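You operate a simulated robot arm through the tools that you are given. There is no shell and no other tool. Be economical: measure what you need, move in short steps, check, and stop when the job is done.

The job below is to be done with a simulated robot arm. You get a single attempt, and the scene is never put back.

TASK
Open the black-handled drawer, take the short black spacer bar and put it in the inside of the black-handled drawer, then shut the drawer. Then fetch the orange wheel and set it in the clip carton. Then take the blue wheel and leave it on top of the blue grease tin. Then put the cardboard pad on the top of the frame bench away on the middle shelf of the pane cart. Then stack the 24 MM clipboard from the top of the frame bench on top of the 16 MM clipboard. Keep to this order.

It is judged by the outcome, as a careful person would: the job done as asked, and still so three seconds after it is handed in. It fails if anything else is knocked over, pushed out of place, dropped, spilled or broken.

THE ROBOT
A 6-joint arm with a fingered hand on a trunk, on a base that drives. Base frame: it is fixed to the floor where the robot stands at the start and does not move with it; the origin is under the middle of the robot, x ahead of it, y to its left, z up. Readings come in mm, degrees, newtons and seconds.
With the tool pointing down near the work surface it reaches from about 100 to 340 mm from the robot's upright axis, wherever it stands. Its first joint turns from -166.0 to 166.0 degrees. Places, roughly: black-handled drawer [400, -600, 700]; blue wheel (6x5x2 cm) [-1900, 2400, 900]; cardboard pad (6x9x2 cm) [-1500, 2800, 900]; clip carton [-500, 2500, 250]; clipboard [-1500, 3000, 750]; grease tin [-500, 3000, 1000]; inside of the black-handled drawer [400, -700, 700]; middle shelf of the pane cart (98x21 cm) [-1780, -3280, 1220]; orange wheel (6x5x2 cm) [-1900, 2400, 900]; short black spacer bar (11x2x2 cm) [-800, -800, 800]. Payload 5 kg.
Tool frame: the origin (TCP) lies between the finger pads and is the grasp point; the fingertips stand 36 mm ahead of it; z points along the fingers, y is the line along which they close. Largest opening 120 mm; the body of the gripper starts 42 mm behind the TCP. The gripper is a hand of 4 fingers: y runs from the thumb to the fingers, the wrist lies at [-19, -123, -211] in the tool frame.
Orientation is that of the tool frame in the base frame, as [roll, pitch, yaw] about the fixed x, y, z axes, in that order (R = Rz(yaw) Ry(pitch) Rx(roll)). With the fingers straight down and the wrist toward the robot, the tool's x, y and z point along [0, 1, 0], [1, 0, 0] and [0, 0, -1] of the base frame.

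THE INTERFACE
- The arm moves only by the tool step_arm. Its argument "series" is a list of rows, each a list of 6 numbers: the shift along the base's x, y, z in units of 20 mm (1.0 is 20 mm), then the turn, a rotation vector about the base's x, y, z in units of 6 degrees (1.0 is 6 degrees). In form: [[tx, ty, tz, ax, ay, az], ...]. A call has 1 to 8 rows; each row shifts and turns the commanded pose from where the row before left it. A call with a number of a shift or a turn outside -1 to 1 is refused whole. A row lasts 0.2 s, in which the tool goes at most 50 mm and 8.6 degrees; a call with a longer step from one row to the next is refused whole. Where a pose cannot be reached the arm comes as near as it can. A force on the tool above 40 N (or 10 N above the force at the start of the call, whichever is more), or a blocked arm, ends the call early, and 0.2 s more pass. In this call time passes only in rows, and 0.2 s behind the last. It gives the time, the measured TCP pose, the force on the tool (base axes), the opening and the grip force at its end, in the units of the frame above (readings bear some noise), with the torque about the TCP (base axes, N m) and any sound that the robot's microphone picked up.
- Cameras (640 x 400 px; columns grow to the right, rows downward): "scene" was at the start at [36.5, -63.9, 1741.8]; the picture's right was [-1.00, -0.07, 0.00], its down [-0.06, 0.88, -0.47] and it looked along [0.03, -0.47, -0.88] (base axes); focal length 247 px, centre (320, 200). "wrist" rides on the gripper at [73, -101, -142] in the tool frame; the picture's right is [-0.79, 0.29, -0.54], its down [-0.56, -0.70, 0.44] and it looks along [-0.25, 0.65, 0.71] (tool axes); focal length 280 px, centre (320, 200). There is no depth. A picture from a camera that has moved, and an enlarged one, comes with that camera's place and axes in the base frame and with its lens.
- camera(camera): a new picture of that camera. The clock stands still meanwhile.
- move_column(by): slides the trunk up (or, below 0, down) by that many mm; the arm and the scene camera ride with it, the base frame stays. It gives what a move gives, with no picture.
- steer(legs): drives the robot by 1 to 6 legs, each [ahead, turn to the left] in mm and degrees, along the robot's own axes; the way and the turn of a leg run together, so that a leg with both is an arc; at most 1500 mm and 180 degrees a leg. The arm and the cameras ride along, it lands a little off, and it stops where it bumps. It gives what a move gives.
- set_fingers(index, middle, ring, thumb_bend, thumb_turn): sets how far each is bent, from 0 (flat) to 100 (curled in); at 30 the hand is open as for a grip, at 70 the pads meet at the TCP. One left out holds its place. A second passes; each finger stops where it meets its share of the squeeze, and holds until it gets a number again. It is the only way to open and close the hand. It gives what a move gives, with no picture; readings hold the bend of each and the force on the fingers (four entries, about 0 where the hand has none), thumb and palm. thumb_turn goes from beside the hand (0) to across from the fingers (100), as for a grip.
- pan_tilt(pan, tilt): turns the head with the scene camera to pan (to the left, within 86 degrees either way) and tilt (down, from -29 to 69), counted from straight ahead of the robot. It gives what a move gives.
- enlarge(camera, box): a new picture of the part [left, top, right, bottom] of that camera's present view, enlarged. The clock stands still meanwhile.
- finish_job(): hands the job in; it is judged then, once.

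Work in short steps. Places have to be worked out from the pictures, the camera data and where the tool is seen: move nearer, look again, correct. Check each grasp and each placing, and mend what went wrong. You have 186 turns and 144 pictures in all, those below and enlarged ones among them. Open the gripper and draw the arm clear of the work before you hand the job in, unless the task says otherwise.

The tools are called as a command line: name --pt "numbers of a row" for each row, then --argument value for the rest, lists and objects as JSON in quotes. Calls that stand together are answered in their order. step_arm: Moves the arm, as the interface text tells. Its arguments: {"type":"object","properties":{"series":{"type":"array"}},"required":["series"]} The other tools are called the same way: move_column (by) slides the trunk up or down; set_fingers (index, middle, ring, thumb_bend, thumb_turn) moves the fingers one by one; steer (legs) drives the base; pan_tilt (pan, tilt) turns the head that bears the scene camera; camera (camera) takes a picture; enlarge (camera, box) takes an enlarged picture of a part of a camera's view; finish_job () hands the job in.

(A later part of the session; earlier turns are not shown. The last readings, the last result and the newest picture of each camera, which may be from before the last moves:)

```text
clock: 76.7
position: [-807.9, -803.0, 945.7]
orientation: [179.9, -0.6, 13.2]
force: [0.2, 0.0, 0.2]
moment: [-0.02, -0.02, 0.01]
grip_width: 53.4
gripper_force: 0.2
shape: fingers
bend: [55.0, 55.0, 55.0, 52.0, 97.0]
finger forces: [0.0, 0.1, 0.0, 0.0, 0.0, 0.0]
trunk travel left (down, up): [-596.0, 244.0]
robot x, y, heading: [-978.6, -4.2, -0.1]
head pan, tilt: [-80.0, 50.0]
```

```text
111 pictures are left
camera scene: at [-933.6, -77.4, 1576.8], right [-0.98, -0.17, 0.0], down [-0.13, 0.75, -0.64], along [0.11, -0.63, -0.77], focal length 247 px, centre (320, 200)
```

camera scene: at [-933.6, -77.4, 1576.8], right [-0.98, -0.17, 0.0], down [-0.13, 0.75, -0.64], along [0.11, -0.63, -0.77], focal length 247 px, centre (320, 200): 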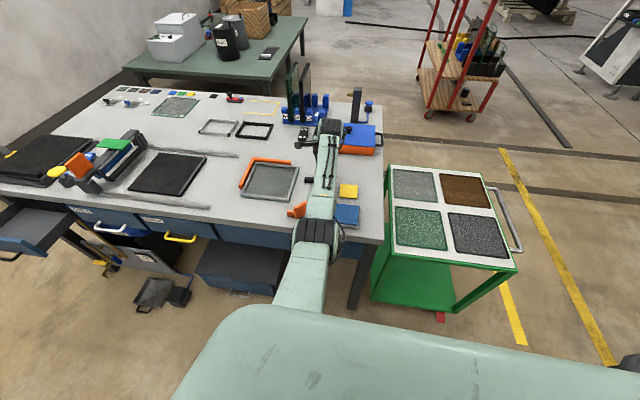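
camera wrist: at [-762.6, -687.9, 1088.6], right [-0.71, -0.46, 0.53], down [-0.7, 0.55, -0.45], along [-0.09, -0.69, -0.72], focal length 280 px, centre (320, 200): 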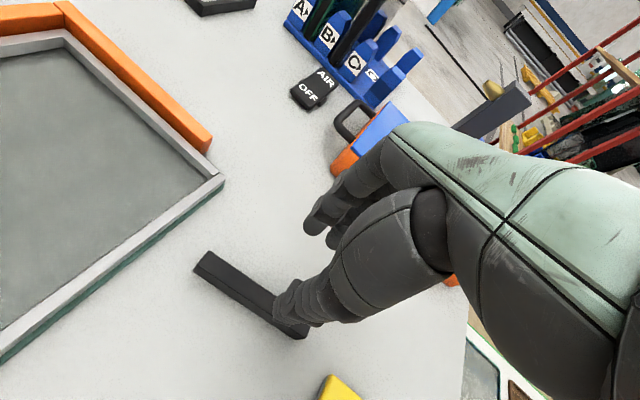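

Refined bar centre ≈ [-806, -787], angle ~9°. I correct, open a bit more and lower.

set_fingers --index 48 --middle 48 --ring 48 --thumb_bend 48

step_arm --pt "0.1 0.8 -1 0 0 -0.7" --pt "0 0 -1 0 0 0" --pt "0 0 -1 0 0 0"

camera --camera "wrist"

enlarge --camera "scene" --box '[270, 120, 390, 220]'

```text
clock: 77.7
position: [-808.4, -802.3, 946.1]
orientation: [180.0, -0.6, 13.2]
force: [-0.2, 0.0, 0.7]
moment: [-0.01, -0.02, -0.03]
grip_width: 69.8
gripper_force: 0.1
shape: fingers
bend: [48.0, 48.0, 48.0, 48.0, 97.0]
finger forces: [0.0, 0.0, 0.1, 0.0, 0.1, 0.2]
trunk travel left (down, up): [-596.0, 244.0]
robot x, y, heading: [-979.2, -4.5, -0.2]
head pan, tilt: [-80.0, 50.0]
```

```text
clock: 78.5
position: [-806.6, -785.1, 887.8]
orientation: [180.0, -0.6, 9.0]
force: [-0.5, 0.3, 0.5]
moment: [-0.03, -0.02, -0.01]
grip_width: 69.8
gripper_force: 0.0
shape: fingers
bend: [48.0, 48.0, 48.0, 48.0, 97.0]
finger forces: [0.1, 0.1, 0.1, 0.1, 0.0, 0.1]
trunk travel left (down, up): [-596.0, 244.0]
robot x, y, heading: [-979.3, 0.2, -0.1]
head pan, tilt: [-80.0, 50.0]
```

```text
110 pictures are left
camera wrist: at [-752.3, -675.1, 1029.8], right [-0.74, -0.41, 0.53], down [-0.66, 0.6, -0.45], along [-0.14, -0.68, -0.72], focal length 280 px, centre (320, 200)
```

wrist: 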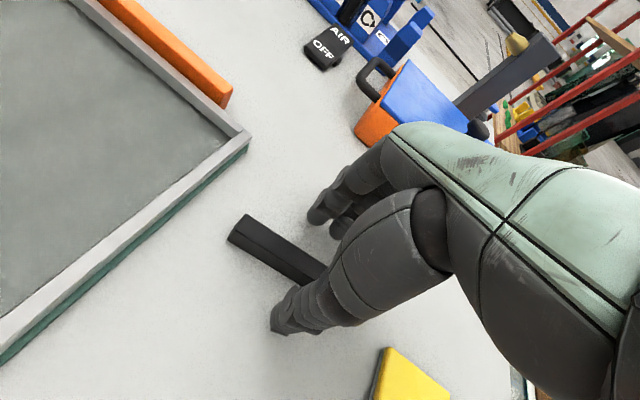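

```text
4.00 times, centred on (330, 170) of scene
camera zoom: at [-933.3, -77.5, 1576.8], right [-0.98, -0.17, 0.0], down [-0.13, 0.75, -0.64], along [0.11, -0.63, -0.77], focal length 988 px, centre (280, 320)
```

zoom: 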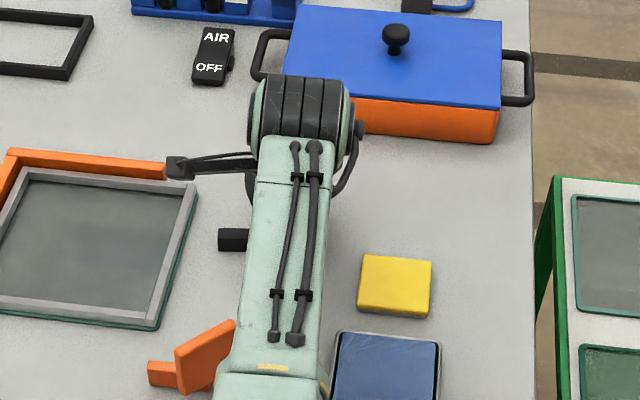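

The bar lies between thumb and fingers; I nudge −8 mm in y and lower to the grasp height, watching force.

step_arm --pt "0.2 -0.4 -0.6 0 0 0" --pt "0 0 -0.5 0 0 0" --pt "0 0 -0.4 0 0 0"

enlarge --camera "wrist" --box '[180, 140, 420, 340]'

```text
clock: 79.2
position: [-802.4, -802.7, 880.4]
orientation: [178.5, -0.7, 8.9]
force: [-1.8, 5.7, 20.6]
moment: [0.54, 0.13, -0.04]
grip_width: 76.0
gripper_force: 10.2
shape: fingers
bend: [48.0, 50.0, 48.0, 45.0, 97.0]
finger forces: [0.0, 9.2, 0.0, 0.0, 11.1, 0.1]
trunk travel left (down, up): [-596.0, 244.0]
robot x, y, heading: [-977.7, -1.5, 0.1]
head pan, tilt: [-80.0, 50.0]
stopped in row 3: the force on the tool passed its limit (the readings are from after the stop); the commanded pose is now the measured one
```

```text
2.00 times, centred on (300, 240) of wrist
camera zoom: at [-748.8, -687.5, 1019.2], right [-0.74, -0.39, 0.54], down [-0.65, 0.59, -0.47], along [-0.14, -0.7, -0.7], focal length 561 px, centre (360, 120)
```

zoom: 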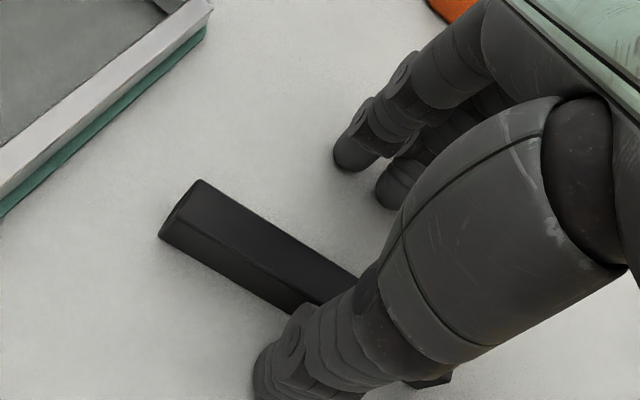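

Fingers touched the bench at about TCP z 870. I back off slightly, recentre, and close on the bar.

step_arm --pt "0 0.4 0 0.25 0 0" --pt "0 0 -0.4 0 0 0"

set_fingers --index 75 --middle 75 --ring 75 --thumb_bend 75

enlarge --camera "wrist" --box '[180, 140, 420, 340]'

```text
clock: 79.8
position: [-803.6, -793.2, 878.8]
orientation: [179.2, -0.8, 8.8]
force: [-0.7, -7.0, 41.0]
moment: [-0.6, 0.19, 0.01]
grip_width: 70.2
gripper_force: 20.4
shape: fingers
bend: [48.0, 44.0, 48.0, 48.0, 98.0]
finger forces: [0.1, 25.1, 0.1, 0.0, 15.5, 0.0]
trunk travel left (down, up): [-596.0, 244.0]
robot x, y, heading: [-982.3, -3.0, -0.1]
head pan, tilt: [-80.0, 50.0]
```

```text
clock: 80.8
position: [-803.4, -794.1, 878.6]
orientation: [179.1, -0.9, 8.9]
force: [2.5, -7.1, 39.2]
moment: [-1.93, 0.11, 0.13]
grip_width: 14.9
gripper_force: 33.0
shape: fingers
bend: [72.0, 45.0, 74.0, 68.0, 96.0]
finger forces: [11.8, 37.0, 2.1, 0.0, 15.5, 0.1]
trunk travel left (down, up): [-596.0, 244.0]
robot x, y, heading: [-979.2, 1.2, 0.0]
head pan, tilt: [-80.0, 50.0]
```

```text
2.00 times, centred on (300, 240) of wrist
camera zoom: at [-749.3, -681.5, 1020.4], right [-0.74, -0.4, 0.53], down [-0.65, 0.6, -0.46], along [-0.14, -0.69, -0.71], focal length 561 px, centre (360, 120)
```

zoom: 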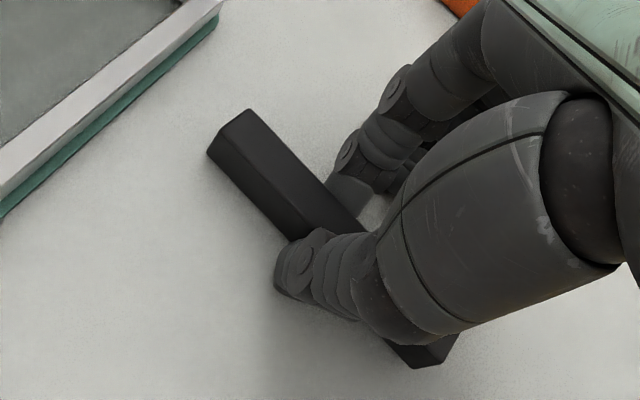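

The middle finger is pressed into the bench. I ease up a few millimetres and close again.

step_arm --pt "0 0 0.4 0 0 0" --pt "0 0 0.2 0 0 0"

set_fingers --index 76 --middle 76 --ring 76 --thumb_bend 76

enlarge --camera "wrist" --box '[180, 140, 420, 340]'

```text
clock: 81.4
position: [-802.6, -791.1, 882.0]
orientation: [-179.9, -1.0, 8.9]
force: [-0.4, -7.3, 20.7]
moment: [-1.25, 0.08, 0.02]
grip_width: 15.0
gripper_force: 24.2
shape: fingers
bend: [72.0, 45.0, 74.0, 68.0, 96.0]
finger forces: [11.8, 20.5, 2.0, 0.1, 13.8, 0.0]
trunk travel left (down, up): [-596.0, 244.0]
robot x, y, heading: [-974.0, -1.8, 0.1]
head pan, tilt: [-80.0, 50.0]
```

```text
clock: 82.4
position: [-801.6, -790.3, 882.0]
orientation: [-179.9, -0.9, 8.9]
force: [-0.9, -7.0, 20.3]
moment: [-1.26, 0.14, -0.02]
grip_width: 15.1
gripper_force: 24.7
shape: fingers
bend: [74.0, 45.0, 76.0, 68.0, 96.0]
finger forces: [12.1, 20.5, 2.2, 0.1, 14.5, 0.0]
trunk travel left (down, up): [-596.0, 244.0]
robot x, y, heading: [-979.0, -0.7, -0.1]
head pan, tilt: [-80.0, 50.0]
```

```text
2.00 times, centred on (300, 240) of wrist
camera zoom: at [-748.6, -680.9, 1024.9], right [-0.74, -0.41, 0.53], down [-0.65, 0.61, -0.45], along [-0.14, -0.68, -0.72], focal length 561 px, centre (360, 120)
```

zoom: 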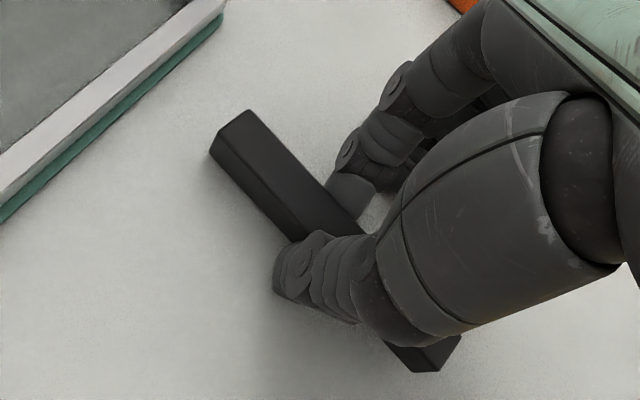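

The middle finger is still jammed; I open, lift 12 mm, and regrasp a little higher.

set_fingers --index 50 --middle 50 --ring 50 --thumb_bend 48

step_arm --pt "0 0 0.5 0 0 0" --pt "0 0 0.5 0 0 0"

camera --camera "wrist"

```text
clock: 83.4
position: [-801.1, -790.3, 880.2]
orientation: [-180.0, -0.8, 8.9]
force: [-2.4, -5.5, 19.6]
moment: [-1.15, 0.2, -0.11]
grip_width: 66.8
gripper_force: 9.9
shape: fingers
bend: [50.0, 45.0, 50.0, 48.0, 97.0]
finger forces: [0.0, 19.7, 0.0, 0.0, 0.0, 0.0]
trunk travel left (down, up): [-596.0, 244.0]
robot x, y, heading: [-979.8, -1.3, -0.2]
head pan, tilt: [-80.0, 50.0]
```

```text
clock: 84.0
position: [-801.3, -789.6, 897.7]
orientation: [-179.5, -0.8, 8.9]
force: [0.2, 0.3, -0.6]
moment: [0.0, 0.0, -0.01]
grip_width: 66.7
gripper_force: 0.2
shape: fingers
bend: [50.0, 50.0, 50.0, 48.0, 97.0]
finger forces: [0.0, 0.0, 0.0, 0.0, 0.0, 0.0]
trunk travel left (down, up): [-596.0, 244.0]
robot x, y, heading: [-977.8, -2.8, 0.1]
head pan, tilt: [-80.0, 50.0]
```

```text
105 pictures are left
camera wrist: at [-747.5, -680.8, 1041.2], right [-0.74, -0.41, 0.53], down [-0.66, 0.61, -0.45], along [-0.14, -0.68, -0.72], focal length 280 px, centre (320, 200)
```

wrist: 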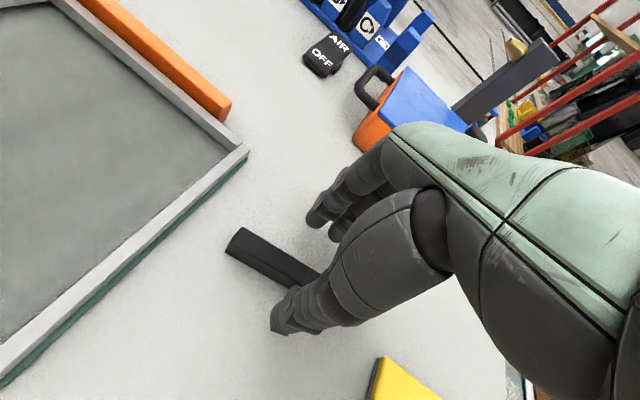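

I lower to a slightly higher grasp height (~886) and close.

step_arm --pt "0 0 -0.5 0 0 0"

set_fingers --index 76 --middle 76 --ring 76 --thumb_bend 76

enlarge --camera "wrist" --box '[180, 140, 420, 340]'

```text
clock: 84.4
position: [-802.2, -790.4, 888.3]
orientation: [-179.6, -0.9, 8.8]
force: [-0.2, -0.6, -0.4]
moment: [0.02, -0.01, 0.02]
grip_width: 66.9
gripper_force: 0.1
shape: fingers
bend: [50.0, 50.0, 50.0, 48.0, 97.0]
finger forces: [0.0, 0.1, 0.0, 0.0, 0.0, 0.0]
trunk travel left (down, up): [-596.0, 244.0]
robot x, y, heading: [-981.0, -1.9, 0.1]
head pan, tilt: [-80.0, 50.0]
```

```text
clock: 85.4
position: [-801.3, -791.0, 887.8]
orientation: [-179.7, -0.9, 8.8]
force: [-0.3, -0.6, -0.8]
moment: [0.01, 0.01, -0.03]
grip_width: 15.1
gripper_force: 17.5
shape: fingers
bend: [72.0, 75.0, 76.0, 67.0, 95.0]
finger forces: [11.3, 6.1, 0.0, 0.0, 17.5, 0.0]
trunk travel left (down, up): [-596.0, 244.0]
robot x, y, heading: [-978.7, 1.8, -0.2]
head pan, tilt: [-80.0, 50.0]
```

```text
2.00 times, centred on (300, 240) of wrist
camera zoom: at [-748.3, -681.4, 1031.7], right [-0.74, -0.41, 0.53], down [-0.66, 0.61, -0.45], along [-0.14, -0.68, -0.72], focal length 561 px, centre (360, 120)
```

zoom: 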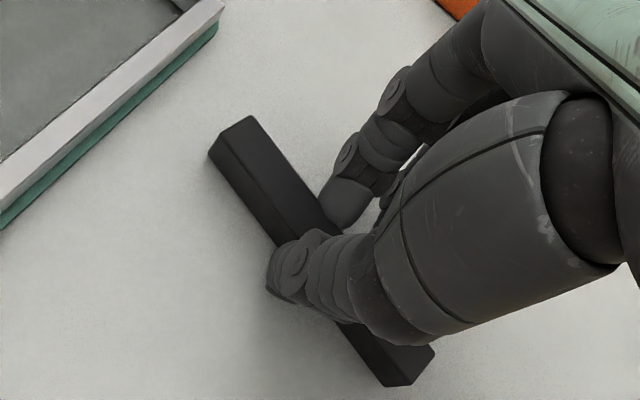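

Index, middle and thumb now squeeze the bar. I lift and check it comes along.

step_arm --pt "0 0 0.6 0 0 0" --pt "0 0 1 0 0 0" --pt "0 0 1 0 0 0" --pt "0 0 1 0 0 0"

camera --camera "wrist"

```text
clock: 86.4
position: [-800.7, -793.6, 959.2]
orientation: [-179.7, -0.9, 8.9]
force: [-0.3, 1.0, 0.6]
moment: [-0.01, -0.01, 0.0]
grip_width: 15.2
gripper_force: 17.9
shape: fingers
bend: [72.0, 75.0, 76.0, 67.0, 95.0]
finger forces: [11.3, 6.2, 0.0, 0.0, 17.4, 0.0]
trunk travel left (down, up): [-596.0, 244.0]
robot x, y, heading: [-979.5, -1.9, 0.2]
head pan, tilt: [-80.0, 50.0]
```

```text
103 pictures are left
camera wrist: at [-747.0, -683.0, 1104.1], right [-0.74, -0.41, 0.53], down [-0.65, 0.61, -0.45], along [-0.14, -0.68, -0.72], focal length 280 px, centre (320, 200)
```

wrist: 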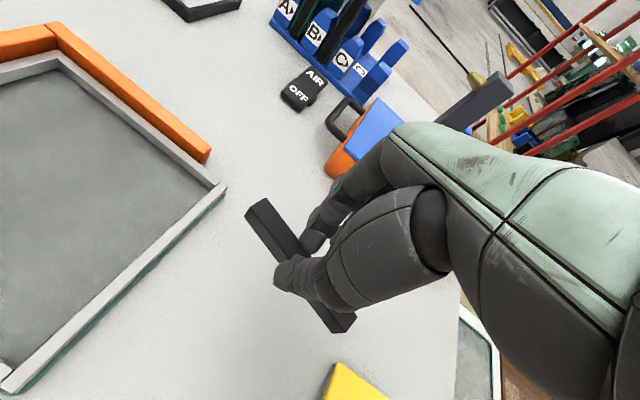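

The bar is held. I raise the trunk, retract the arm somewhat, and drive back to the drawer.

move_column --by 200

step_arm --pt "1 1 0 0 0 0" --pt "1 1 0 0 0 0" --pt "1 1 0 0 0 0" --pt "1 1 0 0 0 0" --pt "1 1 0 0 0 0" --pt "1 1 0 0 0 0" --pt "1 1 0 0 0 0" --pt "1 1 0 0 0 0"

steer --legs '[[0, 8], [850, 0], [0, -8]]'

pan_tilt --pan -50 --tilt 50

camera --camera "scene"

```text
clock: 88.6
position: [-800.4, -793.6, 1159.1]
orientation: [-179.8, -0.9, 8.9]
force: [-0.3, 0.5, -0.7]
moment: [0.03, 0.01, -0.02]
grip_width: 15.4
gripper_force: 17.5
shape: fingers
bend: [72.0, 75.0, 76.0, 67.0, 95.0]
finger forces: [11.4, 6.0, 0.1, 0.1, 17.4, 0.0]
trunk travel left (down, up): [-796.0, 44.0]
robot x, y, heading: [-980.1, -6.0, -0.1]
head pan, tilt: [-80.0, 50.0]
```

```text
clock: 90.4
position: [-641.1, -632.8, 1162.0]
orientation: [-179.7, -0.9, 8.8]
force: [0.9, -0.5, 1.3]
moment: [0.03, -0.01, 0.02]
grip_width: 14.9
gripper_force: 17.0
shape: fingers
bend: [72.0, 75.0, 76.0, 67.0, 95.0]
finger forces: [11.4, 6.2, 0.0, 0.1, 17.5, 0.0]
trunk travel left (down, up): [-796.0, 44.0]
robot x, y, heading: [-979.6, 0.7, -0.1]
head pan, tilt: [-80.0, 50.0]
```

```text
clock: 96.1
position: [208.6, -498.4, 1159.6]
orientation: [-179.7, -0.9, 10.3]
force: [-0.6, 0.5, 0.2]
moment: [0.01, -0.04, 0.0]
grip_width: 15.1
gripper_force: 17.4
shape: fingers
bend: [72.0, 75.0, 76.0, 67.0, 95.0]
finger forces: [11.4, 5.9, 0.0, 0.0, 17.5, 0.0]
trunk travel left (down, up): [-796.0, 44.0]
robot x, y, heading: [-142.7, 124.4, 1.3]
head pan, tilt: [-80.0, 50.0]
```

```text
clock: 97.0
position: [207.4, -497.3, 1160.3]
orientation: [-179.7, -0.9, 10.3]
force: [0.2, -0.5, -1.0]
moment: [0.0, 0.0, 0.01]
grip_width: 15.2
gripper_force: 17.6
shape: fingers
bend: [72.0, 75.0, 76.0, 67.0, 95.0]
finger forces: [11.3, 6.0, 0.1, 0.0, 17.4, 0.0]
trunk travel left (down, up): [-796.0, 44.0]
robot x, y, heading: [-146.0, 124.0, 1.5]
head pan, tilt: [-50.0, 50.0]
```

```text
102 pictures are left
camera scene: at [-61.7, 68.3, 1776.8], right [-0.75, -0.66, 0.0], down [-0.51, 0.58, -0.64], along [0.42, -0.48, -0.77], focal length 247 px, centre (320, 200)
```

scene: 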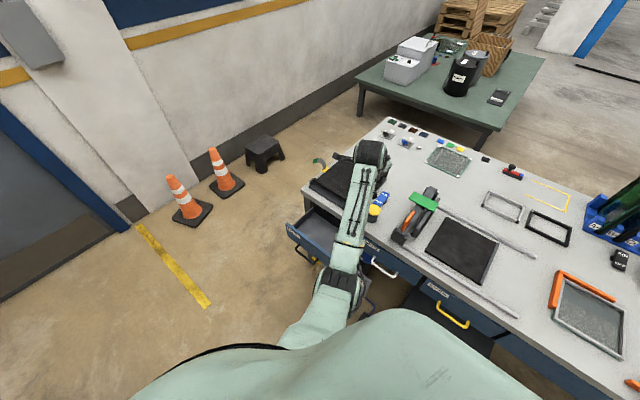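

I bring the TCP over the open drawer, about [372, -437].

step_arm --pt "1 0.38 0 0 0 0" --pt "1 0.38 0 0 0 0" --pt "1 0.38 0 0 0 0" --pt "1 0.38 0 0 0 0" --pt "1 0.38 0 0 0 0" --pt "1 0.38 0 0 0 0" --pt "1 0.38 0 0 0 0" --pt "1 0.38 0 0 0 0"

move_column --by -250

camera --camera "wrist"

camera --camera "scene"

```text
clock: 98.8
position: [370.1, -436.6, 1157.5]
orientation: [-179.7, -0.9, 10.3]
force: [-0.3, -0.6, 0.1]
moment: [-0.01, 0.04, 0.01]
grip_width: 14.9
gripper_force: 17.5
shape: fingers
bend: [72.0, 75.0, 76.0, 67.0, 95.0]
finger forces: [11.4, 6.0, 0.0, 0.0, 17.4, 0.0]
trunk travel left (down, up): [-796.0, 44.0]
robot x, y, heading: [-146.5, 127.4, 1.5]
head pan, tilt: [-50.0, 50.0]
```

```text
clock: 101.4
position: [370.4, -436.0, 908.6]
orientation: [-179.8, -0.9, 10.3]
force: [-0.5, -0.7, 1.3]
moment: [0.01, -0.01, -0.03]
grip_width: 15.0
gripper_force: 16.9
shape: fingers
bend: [72.0, 75.0, 76.0, 67.0, 95.0]
finger forces: [11.4, 6.0, 0.0, 0.0, 17.4, 0.0]
trunk travel left (down, up): [-546.0, 294.0]
robot x, y, heading: [-149.6, 125.2, 1.2]
head pan, tilt: [-50.0, 50.0]
```

```text
101 pictures are left
camera wrist: at [419.6, -325.6, 1052.5], right [-0.73, -0.43, 0.53], down [-0.67, 0.59, -0.45], along [-0.12, -0.68, -0.72], focal length 280 px, centre (320, 200)
```

wrist: 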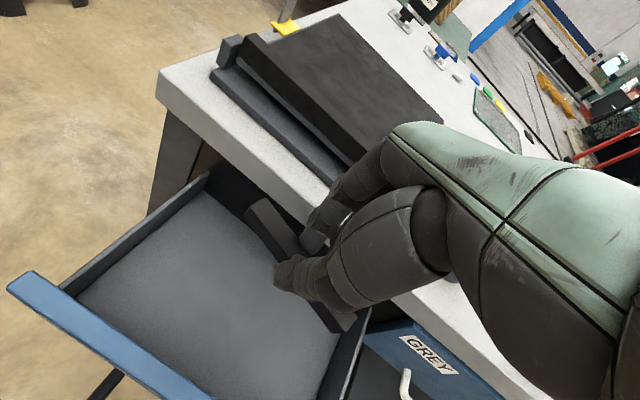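

```text
100 pictures are left
camera scene: at [-61.9, 68.2, 1526.8], right [-0.75, -0.66, 0.0], down [-0.51, 0.57, -0.64], along [0.42, -0.48, -0.77], focal length 247 px, centre (320, 200)
```

scene: 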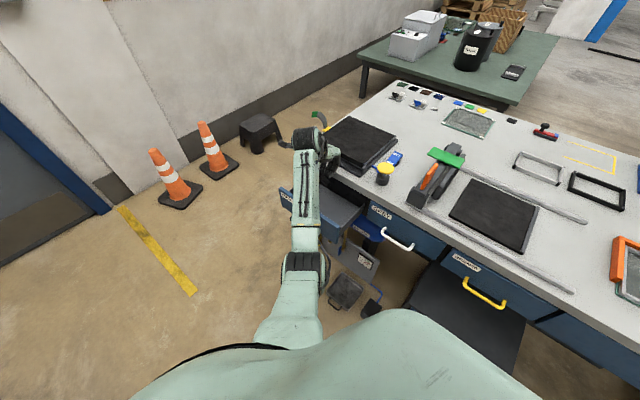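

The drawer interior spans y −355…−520 and the bar is centred. I shift 8 mm outward and lower, first by column, then in small monitored steps.

step_arm --pt "0 0.4 0 0 0 0"

move_column --by -120

camera --camera "wrist"

step_arm --pt "0 0 -0.5 0 0 0" --pt "0 0 -0.5 0 0 0" --pt "0 0 -0.5 0 0 0" --pt "0 0 -0.5 0 0 0"

```text
clock: 101.8
position: [369.1, -428.0, 907.9]
orientation: [-179.7, -0.9, 10.3]
force: [-0.1, 0.5, -0.4]
moment: [-0.02, -0.01, 0.0]
grip_width: 14.8
gripper_force: 17.7
shape: fingers
bend: [72.0, 75.0, 76.0, 67.0, 95.0]
finger forces: [11.4, 6.0, 0.1, 0.0, 17.5, 0.0]
trunk travel left (down, up): [-546.0, 294.0]
robot x, y, heading: [-141.4, 127.8, 1.5]
head pan, tilt: [-50.0, 50.0]
```

```text
clock: 103.3
position: [368.0, -427.4, 788.1]
orientation: [-179.7, -0.9, 10.2]
force: [-0.4, -0.4, -0.5]
moment: [0.0, -0.02, -0.02]
grip_width: 14.9
gripper_force: 17.2
shape: fingers
bend: [72.0, 75.0, 76.0, 67.0, 95.0]
finger forces: [11.4, 6.0, 0.1, 0.0, 17.5, 0.0]
trunk travel left (down, up): [-426.0, 414.0]
robot x, y, heading: [-145.2, 124.0, 1.4]
head pan, tilt: [-50.0, 50.0]
```

```text
99 pictures are left
camera wrist: at [419.3, -317.1, 932.0], right [-0.73, -0.43, 0.53], down [-0.67, 0.59, -0.45], along [-0.12, -0.68, -0.72], focal length 280 px, centre (320, 200)
```

wrist: 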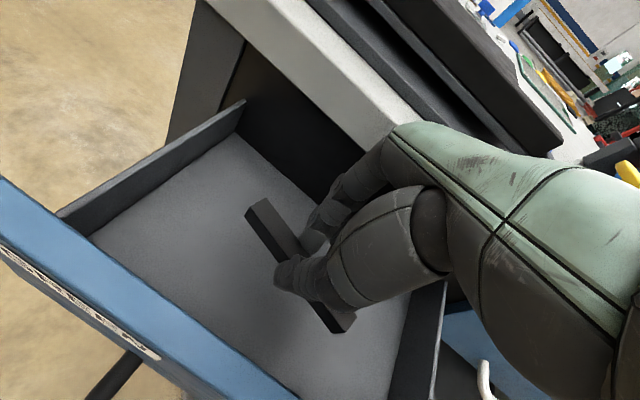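

```text
clock: 104.3
position: [368.9, -428.1, 746.7]
orientation: [-179.6, -0.9, 10.3]
force: [-0.3, -0.9, -0.7]
moment: [0.02, 0.02, 0.0]
grip_width: 14.8
gripper_force: 17.8
shape: fingers
bend: [72.0, 75.0, 76.0, 67.0, 95.0]
finger forces: [11.3, 6.1, 0.0, 0.1, 17.4, 0.0]
trunk travel left (down, up): [-426.0, 414.0]
robot x, y, heading: [-147.0, 126.7, 1.4]
head pan, tilt: [-50.0, 50.0]
```

No contact yet at z 747; continue in small steps until it touches.

step_arm --pt "0 0 -0.3 0 0 0" --pt "0 0 -0.3 0 0 0" --pt "0 0 -0.3 0 0 0"

enlarge --camera "wrist" --box '[180, 140, 420, 340]'

```text
clock: 105.1
position: [368.0, -427.4, 738.1]
orientation: [179.6, -1.3, 10.2]
force: [-1.7, -0.6, 37.2]
moment: [0.65, -0.18, 0.11]
grip_width: 14.8
gripper_force: 29.8
shape: fingers
bend: [75.0, 75.0, 76.0, 68.0, 94.0]
finger forces: [13.8, 9.7, 0.0, 0.1, 36.3, 0.0]
trunk travel left (down, up): [-426.0, 414.0]
robot x, y, heading: [-149.0, 126.5, 1.5]
head pan, tilt: [-50.0, 50.0]
```

```text
2.00 times, centred on (300, 240) of wrist
camera zoom: at [417.8, -315.4, 881.6], right [-0.74, -0.42, 0.53], down [-0.66, 0.59, -0.46], along [-0.11, -0.69, -0.71], focal length 561 px, centre (360, 120)
```

zoom: 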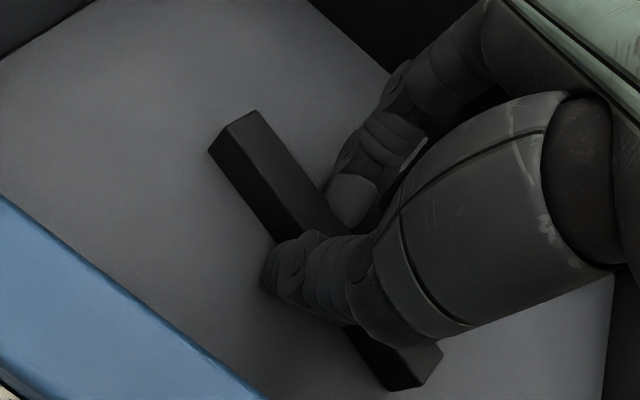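

Contact with the drawer floor. I ease up 4 mm, open the fingers, and raise the hand.

step_arm --pt "0 0 0.35 0 0 0"

set_fingers --index 55 --middle 55 --ring 55 --thumb_bend 52

step_arm --pt "0 0 0.5 0 0 0" --pt "0 0 1 0 0 0" --pt "0 0 1 0 0 0" --pt "0 0 1 0 0 0" --pt "0 0 1 0 0 0" --pt "0 0 1 0 0 0" --pt "0 0 1 0 0 0"

camera --camera "wrist"

```text
clock: 105.5
position: [369.9, -425.6, 738.0]
orientation: [-179.7, -1.0, 10.3]
force: [2.4, -1.2, 19.2]
moment: [0.22, -0.3, 0.02]
grip_width: 14.9
gripper_force: 20.8
shape: fingers
bend: [75.0, 75.0, 76.0, 69.0, 94.0]
finger forces: [13.7, 6.8, 0.0, 0.1, 21.5, 0.0]
trunk travel left (down, up): [-426.0, 414.0]
robot x, y, heading: [-147.0, 128.0, 1.3]
head pan, tilt: [-50.0, 50.0]
```

```text
clock: 106.5
position: [367.3, -426.4, 739.1]
orientation: [-179.9, -1.0, 10.2]
force: [-0.2, -0.6, 22.7]
moment: [-0.66, -0.02, 0.04]
grip_width: 49.3
gripper_force: 11.6
shape: fingers
bend: [58.0, 54.0, 55.0, 52.0, 97.0]
finger forces: [7.6, 14.6, 0.0, 0.1, 0.1, 0.0]
trunk travel left (down, up): [-426.0, 414.0]
robot x, y, heading: [-146.0, 126.7, 1.3]
head pan, tilt: [-50.0, 50.0]
```

```text
clock: 108.1
position: [367.8, -428.9, 868.1]
orientation: [-179.5, -0.9, 10.1]
force: [-0.3, 0.3, 0.0]
moment: [-0.02, 0.01, 0.02]
grip_width: 53.2
gripper_force: 0.0
shape: fingers
bend: [55.0, 55.0, 55.0, 52.0, 97.0]
finger forces: [0.1, 0.0, 0.1, 0.1, 0.0, 0.1]
trunk travel left (down, up): [-426.0, 414.0]
robot x, y, heading: [-146.1, 126.0, 1.4]
head pan, tilt: [-50.0, 50.0]
```

```text
97 pictures are left
camera wrist: at [418.5, -317.9, 1011.0], right [-0.73, -0.43, 0.53], down [-0.67, 0.59, -0.45], along [-0.12, -0.68, -0.72], focal length 280 px, centre (320, 200)
```

wrist: 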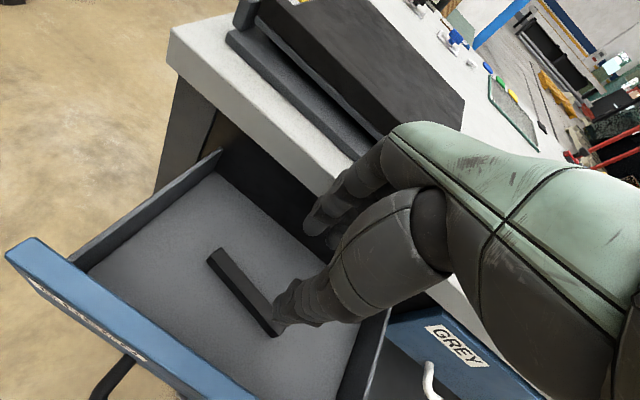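

The bar lies in the drawer. I retreat toward the robot while pitching the hand forward and closing it into a pusher.

step_arm --pt "0 1 0 0 0 -0.2" --pt "0 1 0 0 0 -0.2" --pt "0 1 0 -1 0 -0.2" --pt "0 1 0 -1 0 -0.2" --pt "0 1 0 -1 0 -0.2" --pt "0 1 0 -1 0 -0.2" --pt "0 1 0 -1 0 -0.2" --pt "0 1 0 -1 0 -0.2"

step_arm --pt "0 1 0 -1 0 0" --pt "0 1 0 -1 0 0" --pt "0 1 0 -1 0 0" --pt "0 1 0 -1 0 0" --pt "0 0 0 -1 0 0" --pt "0 0 0 -1 0 0"

set_fingers --index 70 --middle 70 --ring 70 --thumb_bend 66

move_column --by -120

camera --camera "scene"

camera --camera "wrist"

```text
clock: 109.9
position: [369.4, -267.1, 867.3]
orientation: [144.4, 1.7, 0.2]
force: [-1.1, -0.1, 0.6]
moment: [0.05, 0.01, 0.01]
grip_width: 53.5
gripper_force: 0.0
shape: fingers
bend: [55.0, 55.0, 55.0, 52.0, 97.0]
finger forces: [0.0, 0.0, 0.0, 0.1, 0.0, 0.0]
trunk travel left (down, up): [-426.0, 414.0]
robot x, y, heading: [-143.1, 125.2, 1.2]
head pan, tilt: [-50.0, 50.0]
```

```text
clock: 111.3
position: [369.2, -187.7, 866.6]
orientation: [108.3, 1.4, -0.7]
force: [-0.2, 0.5, -0.2]
moment: [-0.01, 0.06, -0.03]
grip_width: 53.6
gripper_force: 0.1
shape: fingers
bend: [55.0, 55.0, 55.0, 52.0, 97.0]
finger forces: [0.0, 0.0, 0.0, 0.0, 0.0, 0.0]
trunk travel left (down, up): [-426.0, 414.0]
robot x, y, heading: [-143.6, 124.4, 1.3]
head pan, tilt: [-50.0, 50.0]
```

```text
clock: 112.3
position: [367.7, -188.4, 867.8]
orientation: [108.4, 1.5, -0.9]
force: [-0.6, 0.1, -0.1]
moment: [-0.01, -0.01, 0.0]
grip_width: 12.0
gripper_force: 0.0
shape: fingers
bend: [70.0, 70.0, 70.0, 66.0, 97.0]
finger forces: [0.1, 0.1, 0.0, 0.1, 0.0, 0.0]
trunk travel left (down, up): [-426.0, 414.0]
robot x, y, heading: [-142.8, 123.9, 1.3]
head pan, tilt: [-50.0, 50.0]
```

```text
clock: 113.8
position: [367.8, -188.7, 747.0]
orientation: [108.4, 1.5, -0.9]
force: [0.8, 0.6, -0.8]
moment: [0.0, 0.01, -0.05]
grip_width: 11.9
gripper_force: 0.1
shape: fingers
bend: [70.0, 70.0, 70.0, 66.0, 97.0]
finger forces: [0.0, 0.1, 0.0, 0.0, 0.0, 0.1]
trunk travel left (down, up): [-306.0, 534.0]
robot x, y, heading: [-144.4, 127.2, 1.3]
head pan, tilt: [-50.0, 50.0]
```

```text
96 pictures are left
camera scene: at [-61.9, 68.4, 1286.8], right [-0.75, -0.66, 0.0], down [-0.51, 0.57, -0.64], along [0.42, -0.48, -0.77], focal length 247 px, centre (320, 200)
```

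scene: 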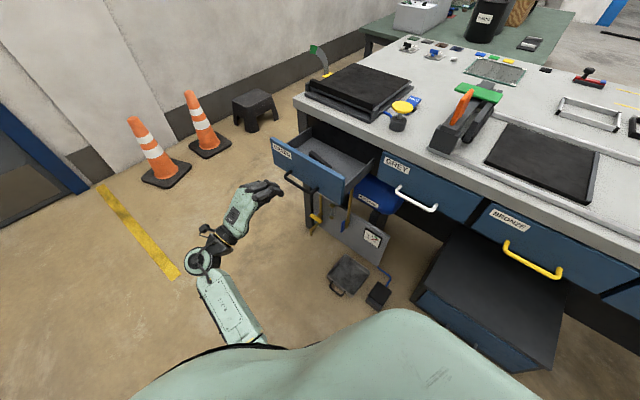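

```text
95 pictures are left
camera wrist: at [442.0, -22.3, 694.4], right [-0.77, 0.44, 0.46], down [-0.58, -0.19, -0.79], along [-0.26, -0.88, 0.4], focal length 280 px, centre (320, 200)
```

wrist: 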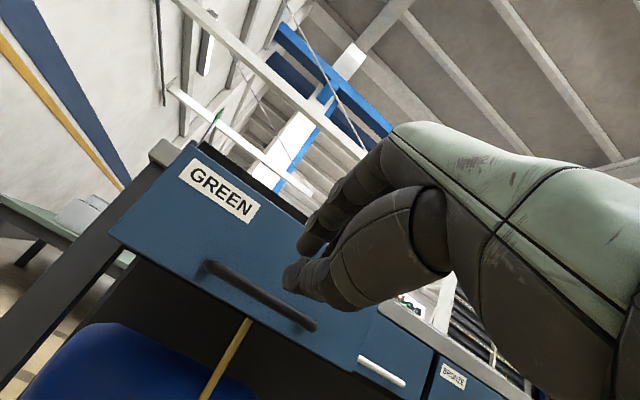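

I push straight toward −y at z ≈ 745 with the fingertips, above the handle.

step_arm --pt "0 -1 0 0 0 0" --pt "0 -1 0 0 0 0" --pt "0 -1 0 0 0 0" --pt "0 -1 0 0 0 0" --pt "0 -1 0 0 0 0" --pt "0 -0.8 0 0 0 0" --pt "0 -0.8 0 0 0 0" --pt "0 -0.8 0 0 0 0"

step_arm --pt "0 -0.8 0 0 0 0" --pt "0 -0.8 0 0 0 0" --pt "0 -0.8 0 0 0 0" --pt "0 -0.8 0 0 0 0" --pt "0 -0.7 0 0 0 0"

camera --camera "scene"

```text
clock: 115.6
position: [367.7, -335.4, 748.0]
orientation: [108.6, 1.4, -0.8]
force: [-0.5, -1.1, -0.1]
moment: [0.0, -0.05, -0.01]
grip_width: 11.3
gripper_force: 0.1
shape: fingers
bend: [70.0, 70.0, 70.0, 66.0, 97.0]
finger forces: [0.0, 0.0, 0.0, 0.0, 0.0, 0.1]
trunk travel left (down, up): [-306.0, 534.0]
robot x, y, heading: [-141.9, 124.5, 1.6]
head pan, tilt: [-50.0, 50.0]
```

```text
clock: 116.8
position: [370.4, -414.2, 745.7]
orientation: [108.4, 1.5, -0.9]
force: [-0.5, -0.3, -0.5]
moment: [0.01, 0.0, 0.03]
grip_width: 11.1
gripper_force: 0.1
shape: fingers
bend: [70.0, 70.0, 70.0, 66.0, 97.0]
finger forces: [0.2, 0.1, 0.1, 0.0, 0.0, 0.0]
trunk travel left (down, up): [-306.0, 534.0]
robot x, y, heading: [-147.9, 126.7, 1.3]
head pan, tilt: [-50.0, 50.0]
```

```text
94 pictures are left
camera scene: at [-61.8, 68.0, 1286.8], right [-0.75, -0.66, 0.0], down [-0.51, 0.58, -0.64], along [0.42, -0.48, -0.77], focal length 247 px, centre (320, 200)
```

scene: 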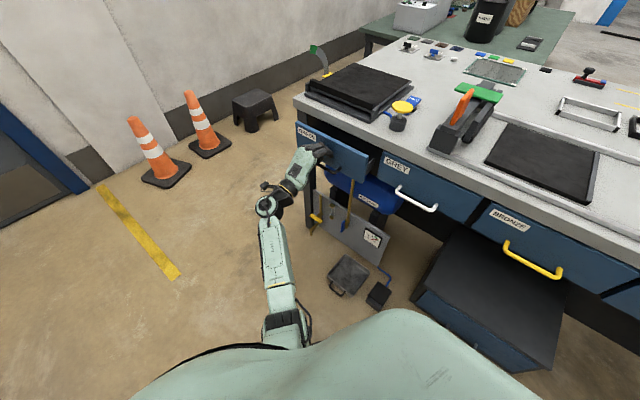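

The drawer slides in easily. I continue until resistance.

step_arm --pt "0 -0.8 0 0 0 0" --pt "0 -0.8 0 0 0 0" --pt "0 -0.6 0 0 0 0" --pt "0 -0.6 0 0 0 0" --pt "0 -0.5 0 0 0 0" --pt "0 -0.5 0 0 0 0"

enlarge --camera "scene" --box '[240, 80, 480, 230]'

```text
clock: 118.2
position: [372.5, -480.1, 753.9]
orientation: [107.9, 1.3, -0.8]
force: [-10.3, 33.4, 6.2]
moment: [-0.05, 0.04, -0.15]
grip_width: 1.9
gripper_force: 18.1
shape: fingers
bend: [72.0, 72.0, 71.0, 65.0, 98.0]
finger forces: [16.9, 12.5, 3.8, 0.0, 3.6, 0.0]
trunk travel left (down, up): [-306.0, 534.0]
robot x, y, heading: [-146.2, 123.5, 1.9]
head pan, tilt: [-50.0, 50.0]
stopped in row 6: the force on the tool passed its limit (the readings are from after the stop); the commanded pose is now the measured one
```

```text
2.67 times, centred on (360, 155) of scene
camera zoom: at [-63.6, 72.4, 1287.1], right [-0.75, -0.66, 0.0], down [-0.51, 0.57, -0.65], along [0.43, -0.48, -0.76], focal length 659 px, centre (213, 320)
```

zoom: 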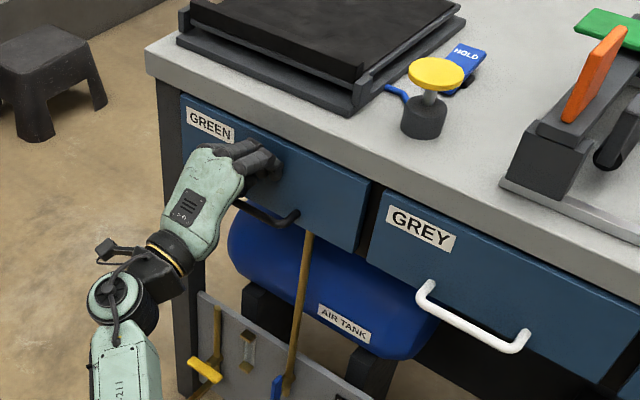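

The drawer is shut flush. I back straight off and check it stays closed.

step_arm --pt "0 1 0 0 0 0" --pt "0 1 0 0 0 0" --pt "0 1 0 0 0 0" --pt "0 1 0 0 0 0" --pt "0 1 0 0 0 0" --pt "0 1 0 0 0 0" --pt "0 1 0 0 0 0" --pt "0 1 0 0 0 0"

enlarge --camera "scene" --box '[240, 80, 480, 230]'

move_column --by 390

steer --legs '[[0, 88], [700, 0]]'

pan_tilt --pan 20 --tilt 30

camera --camera "scene"

```text
clock: 120.0
position: [371.0, -323.8, 750.2]
orientation: [108.1, 1.4, -0.7]
force: [0.1, -0.1, 0.2]
moment: [0.03, -0.01, -0.01]
grip_width: 11.3
gripper_force: 0.0
shape: fingers
bend: [70.0, 70.0, 70.0, 66.0, 98.0]
finger forces: [0.0, 0.1, 0.1, 0.1, 0.0, 0.0]
trunk travel left (down, up): [-306.0, 534.0]
robot x, y, heading: [-143.9, 124.5, 1.8]
head pan, tilt: [-50.0, 50.0]
```

```text
2.67 times, centred on (360, 155) of scene
camera zoom: at [-61.9, 68.8, 1286.8], right [-0.75, -0.66, 0.0], down [-0.51, 0.57, -0.64], along [0.43, -0.48, -0.77], focal length 659 px, centre (213, 320)
```

zoom: 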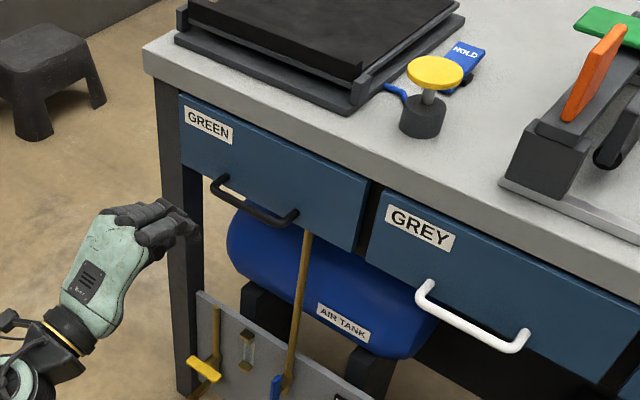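

```text
clock: 123.7
position: [371.7, -323.7, 1140.1]
orientation: [108.2, 1.4, -0.7]
force: [0.6, 0.4, 0.6]
moment: [0.0, -0.01, 0.0]
grip_width: 11.1
gripper_force: 0.0
shape: fingers
bend: [70.0, 70.0, 70.0, 66.0, 98.0]
finger forces: [0.1, 0.0, 0.0, 0.0, 0.1, 0.0]
trunk travel left (down, up): [-696.0, 144.0]
robot x, y, heading: [-140.9, 125.7, 1.2]
head pan, tilt: [-50.0, 50.0]
```

```text
clock: 131.2
position: [369.7, 1310.6, 1140.0]
orientation: [108.1, 1.4, 85.1]
force: [-0.4, 0.8, -0.4]
moment: [0.03, 0.03, -0.05]
grip_width: 11.0
gripper_force: 0.1
shape: fingers
bend: [70.0, 70.0, 70.0, 66.0, 98.0]
finger forces: [0.1, 0.0, 0.1, 0.0, 0.1, 0.1]
trunk travel left (down, up): [-696.0, 144.0]
robot x, y, heading: [-121.3, 824.1, 87.7]
head pan, tilt: [-50.0, 50.0]
```

```text
clock: 132.7
position: [369.6, 1310.2, 1139.4]
orientation: [108.1, 1.4, 85.2]
force: [-0.4, 0.6, 0.5]
moment: [0.0, -0.01, 0.03]
grip_width: 11.1
gripper_force: 0.0
shape: fingers
bend: [70.0, 70.0, 70.0, 66.0, 98.0]
finger forces: [0.1, 0.1, 0.1, 0.0, 0.1, 0.0]
trunk travel left (down, up): [-696.0, 144.0]
robot x, y, heading: [-118.3, 829.3, 87.3]
head pan, tilt: [20.0, 30.0]
```

```text
91 pictures are left
camera scene: at [-139.6, 943.5, 1706.3], right [0.95, 0.3, 0.0], down [0.15, -0.48, -0.87], along [-0.26, 0.83, -0.5], focal length 247 px, centre (320, 200)
```

scene: 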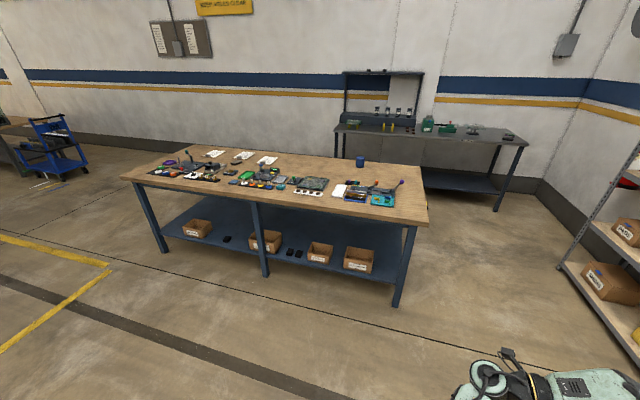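

Now I look closer at the frame bench.

enlarge --camera "scene" --box '[120, 140, 280, 240]'

enlarge --camera "scene" --box '[270, 145, 430, 245]'

enlarge --camera "scene" --box '[150, 200, 400, 300]'

```text
4.00 times, centred on (200, 190) of scene
camera zoom: at [-139.6, 943.5, 1706.3], right [0.95, 0.3, 0.0], down [0.15, -0.48, -0.87], along [-0.26, 0.83, -0.5], focal length 988 px, centre (800, 240)
```

zoom: 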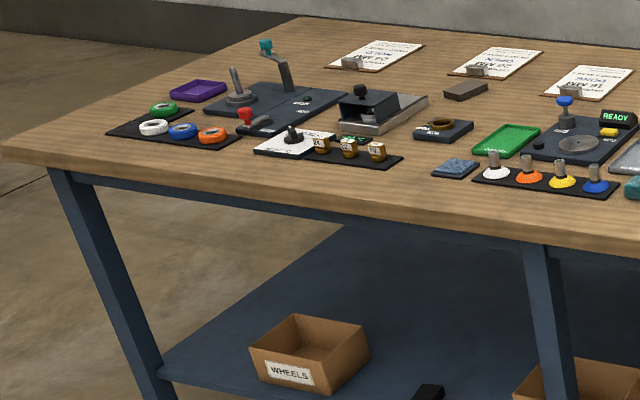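

```text
4.00 times, centred on (350, 195) of scene
camera zoom: at [-139.6, 943.5, 1706.3], right [0.95, 0.3, 0.0], down [0.15, -0.48, -0.87], along [-0.26, 0.83, -0.5], focal length 988 px, centre (200, 220)
```

zoom: 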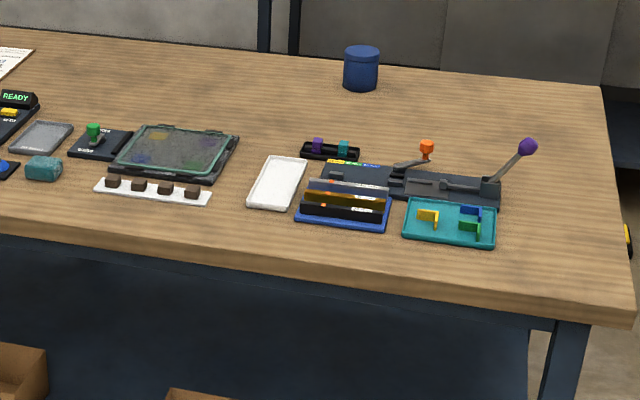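

```text
2.56 times, centred on (275, 250) of scene
camera zoom: at [-139.6, 943.5, 1706.3], right [0.95, 0.3, 0.0], down [0.15, -0.48, -0.87], along [-0.26, 0.83, -0.5], focal length 632 px, centre (435, 72)
```

zoom: 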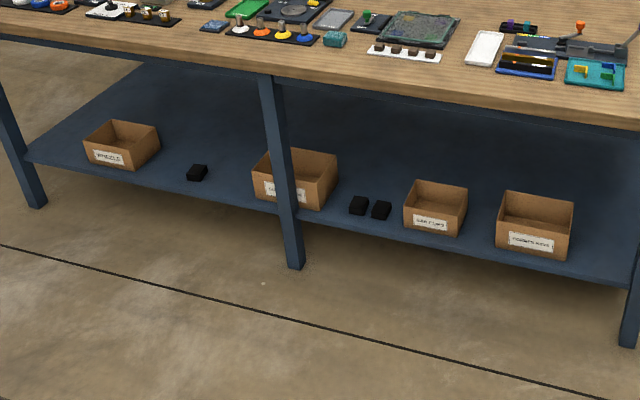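

Wheels (white, blue, orange) stand on a strip at the bench's left end (~[-1820, 2350]); the blue tin is at the right rear, cartons on the lower shelf. I drive to stand sideways before the wheels, right side to the bench.

steer --legs '[[0, 61.5], [890, 0], [890, 0], [0, 31]]'

pan_tilt --pan -75 --tilt 45

camera --camera "scene"

```text
clock: 145.8
position: [-2066.7, 2324.0, 1140.3]
orientation: [108.1, 1.4, 174.0]
force: [-0.5, -0.2, 0.5]
moment: [0.04, 0.0, 0.0]
grip_width: 11.0
gripper_force: 0.0
shape: fingers
bend: [70.0, 70.0, 70.0, 66.0, 98.0]
finger forces: [0.1, 0.0, 0.0, 0.0, 0.1, 0.0]
trunk travel left (down, up): [-696.0, 144.0]
robot x, y, heading: [-1593.2, 1830.5, 176.3]
head pan, tilt: [20.0, 30.0]
```

```text
clock: 147.5
position: [-2067.2, 2323.9, 1140.2]
orientation: [108.1, 1.4, 174.0]
force: [1.1, 0.0, -0.1]
moment: [0.0, 0.0, 0.0]
grip_width: 11.0
gripper_force: 0.0
shape: fingers
bend: [70.0, 70.0, 70.0, 66.0, 98.0]
finger forces: [0.1, 0.0, 0.1, 0.0, 0.0, 0.1]
trunk travel left (down, up): [-696.0, 144.0]
robot x, y, heading: [-1593.3, 1832.4, 176.3]
head pan, tilt: [-75.0, 45.0]
```

```text
87 pictures are left
camera scene: at [-1636.7, 1911.9, 1683.7], right [0.98, 0.2, 0.0], down [0.14, -0.69, -0.71], along [-0.14, 0.69, -0.71], focal length 247 px, centre (320, 200)
```

scene: 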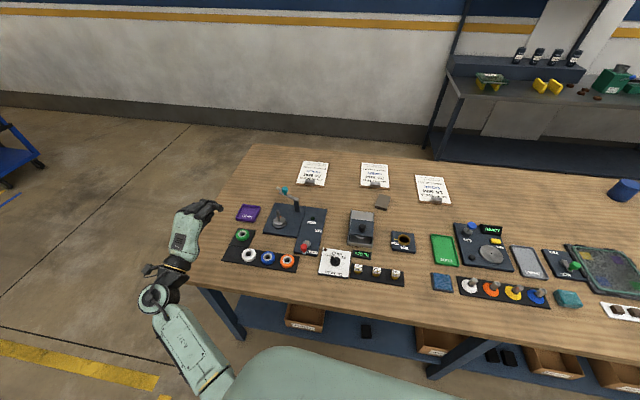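

Good view. I zoom in on the wheel strip and the clipboards.

enlarge --camera "scene" --box '[210, 190, 370, 290]'

enlarge --camera "scene" --box '[290, 140, 470, 252]'

```text
4.00 times, centred on (290, 240) of scene
camera zoom: at [-1636.7, 1911.9, 1683.7], right [0.98, 0.2, 0.0], down [0.14, -0.69, -0.71], along [-0.14, 0.69, -0.71], focal length 988 px, centre (440, 40)
```

zoom: 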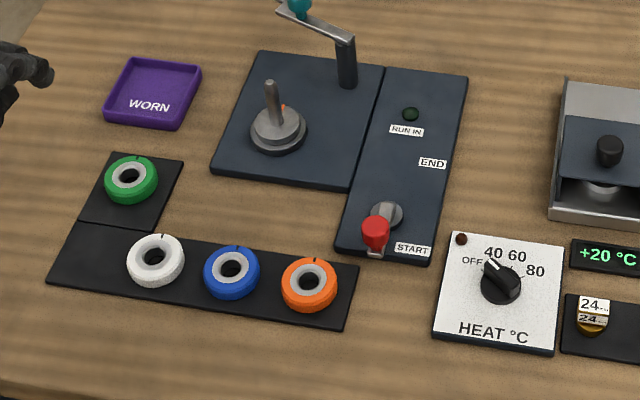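

```text
3.56 times, centred on (380, 196) of scene
camera zoom: at [-1636.7, 1911.9, 1683.7], right [0.98, 0.2, 0.0], down [0.14, -0.69, -0.71], along [-0.14, 0.69, -0.71], focal length 878 px, centre (107, 214)
```

zoom: 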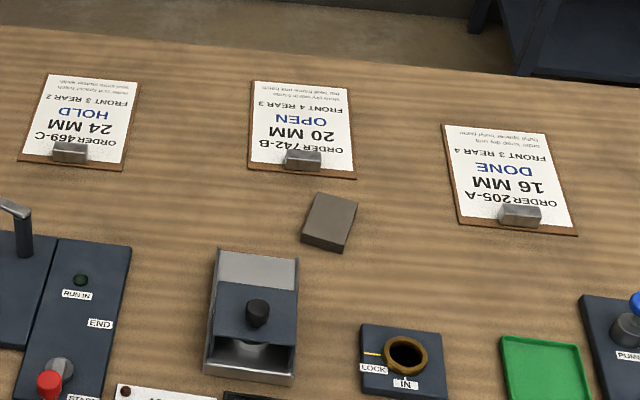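

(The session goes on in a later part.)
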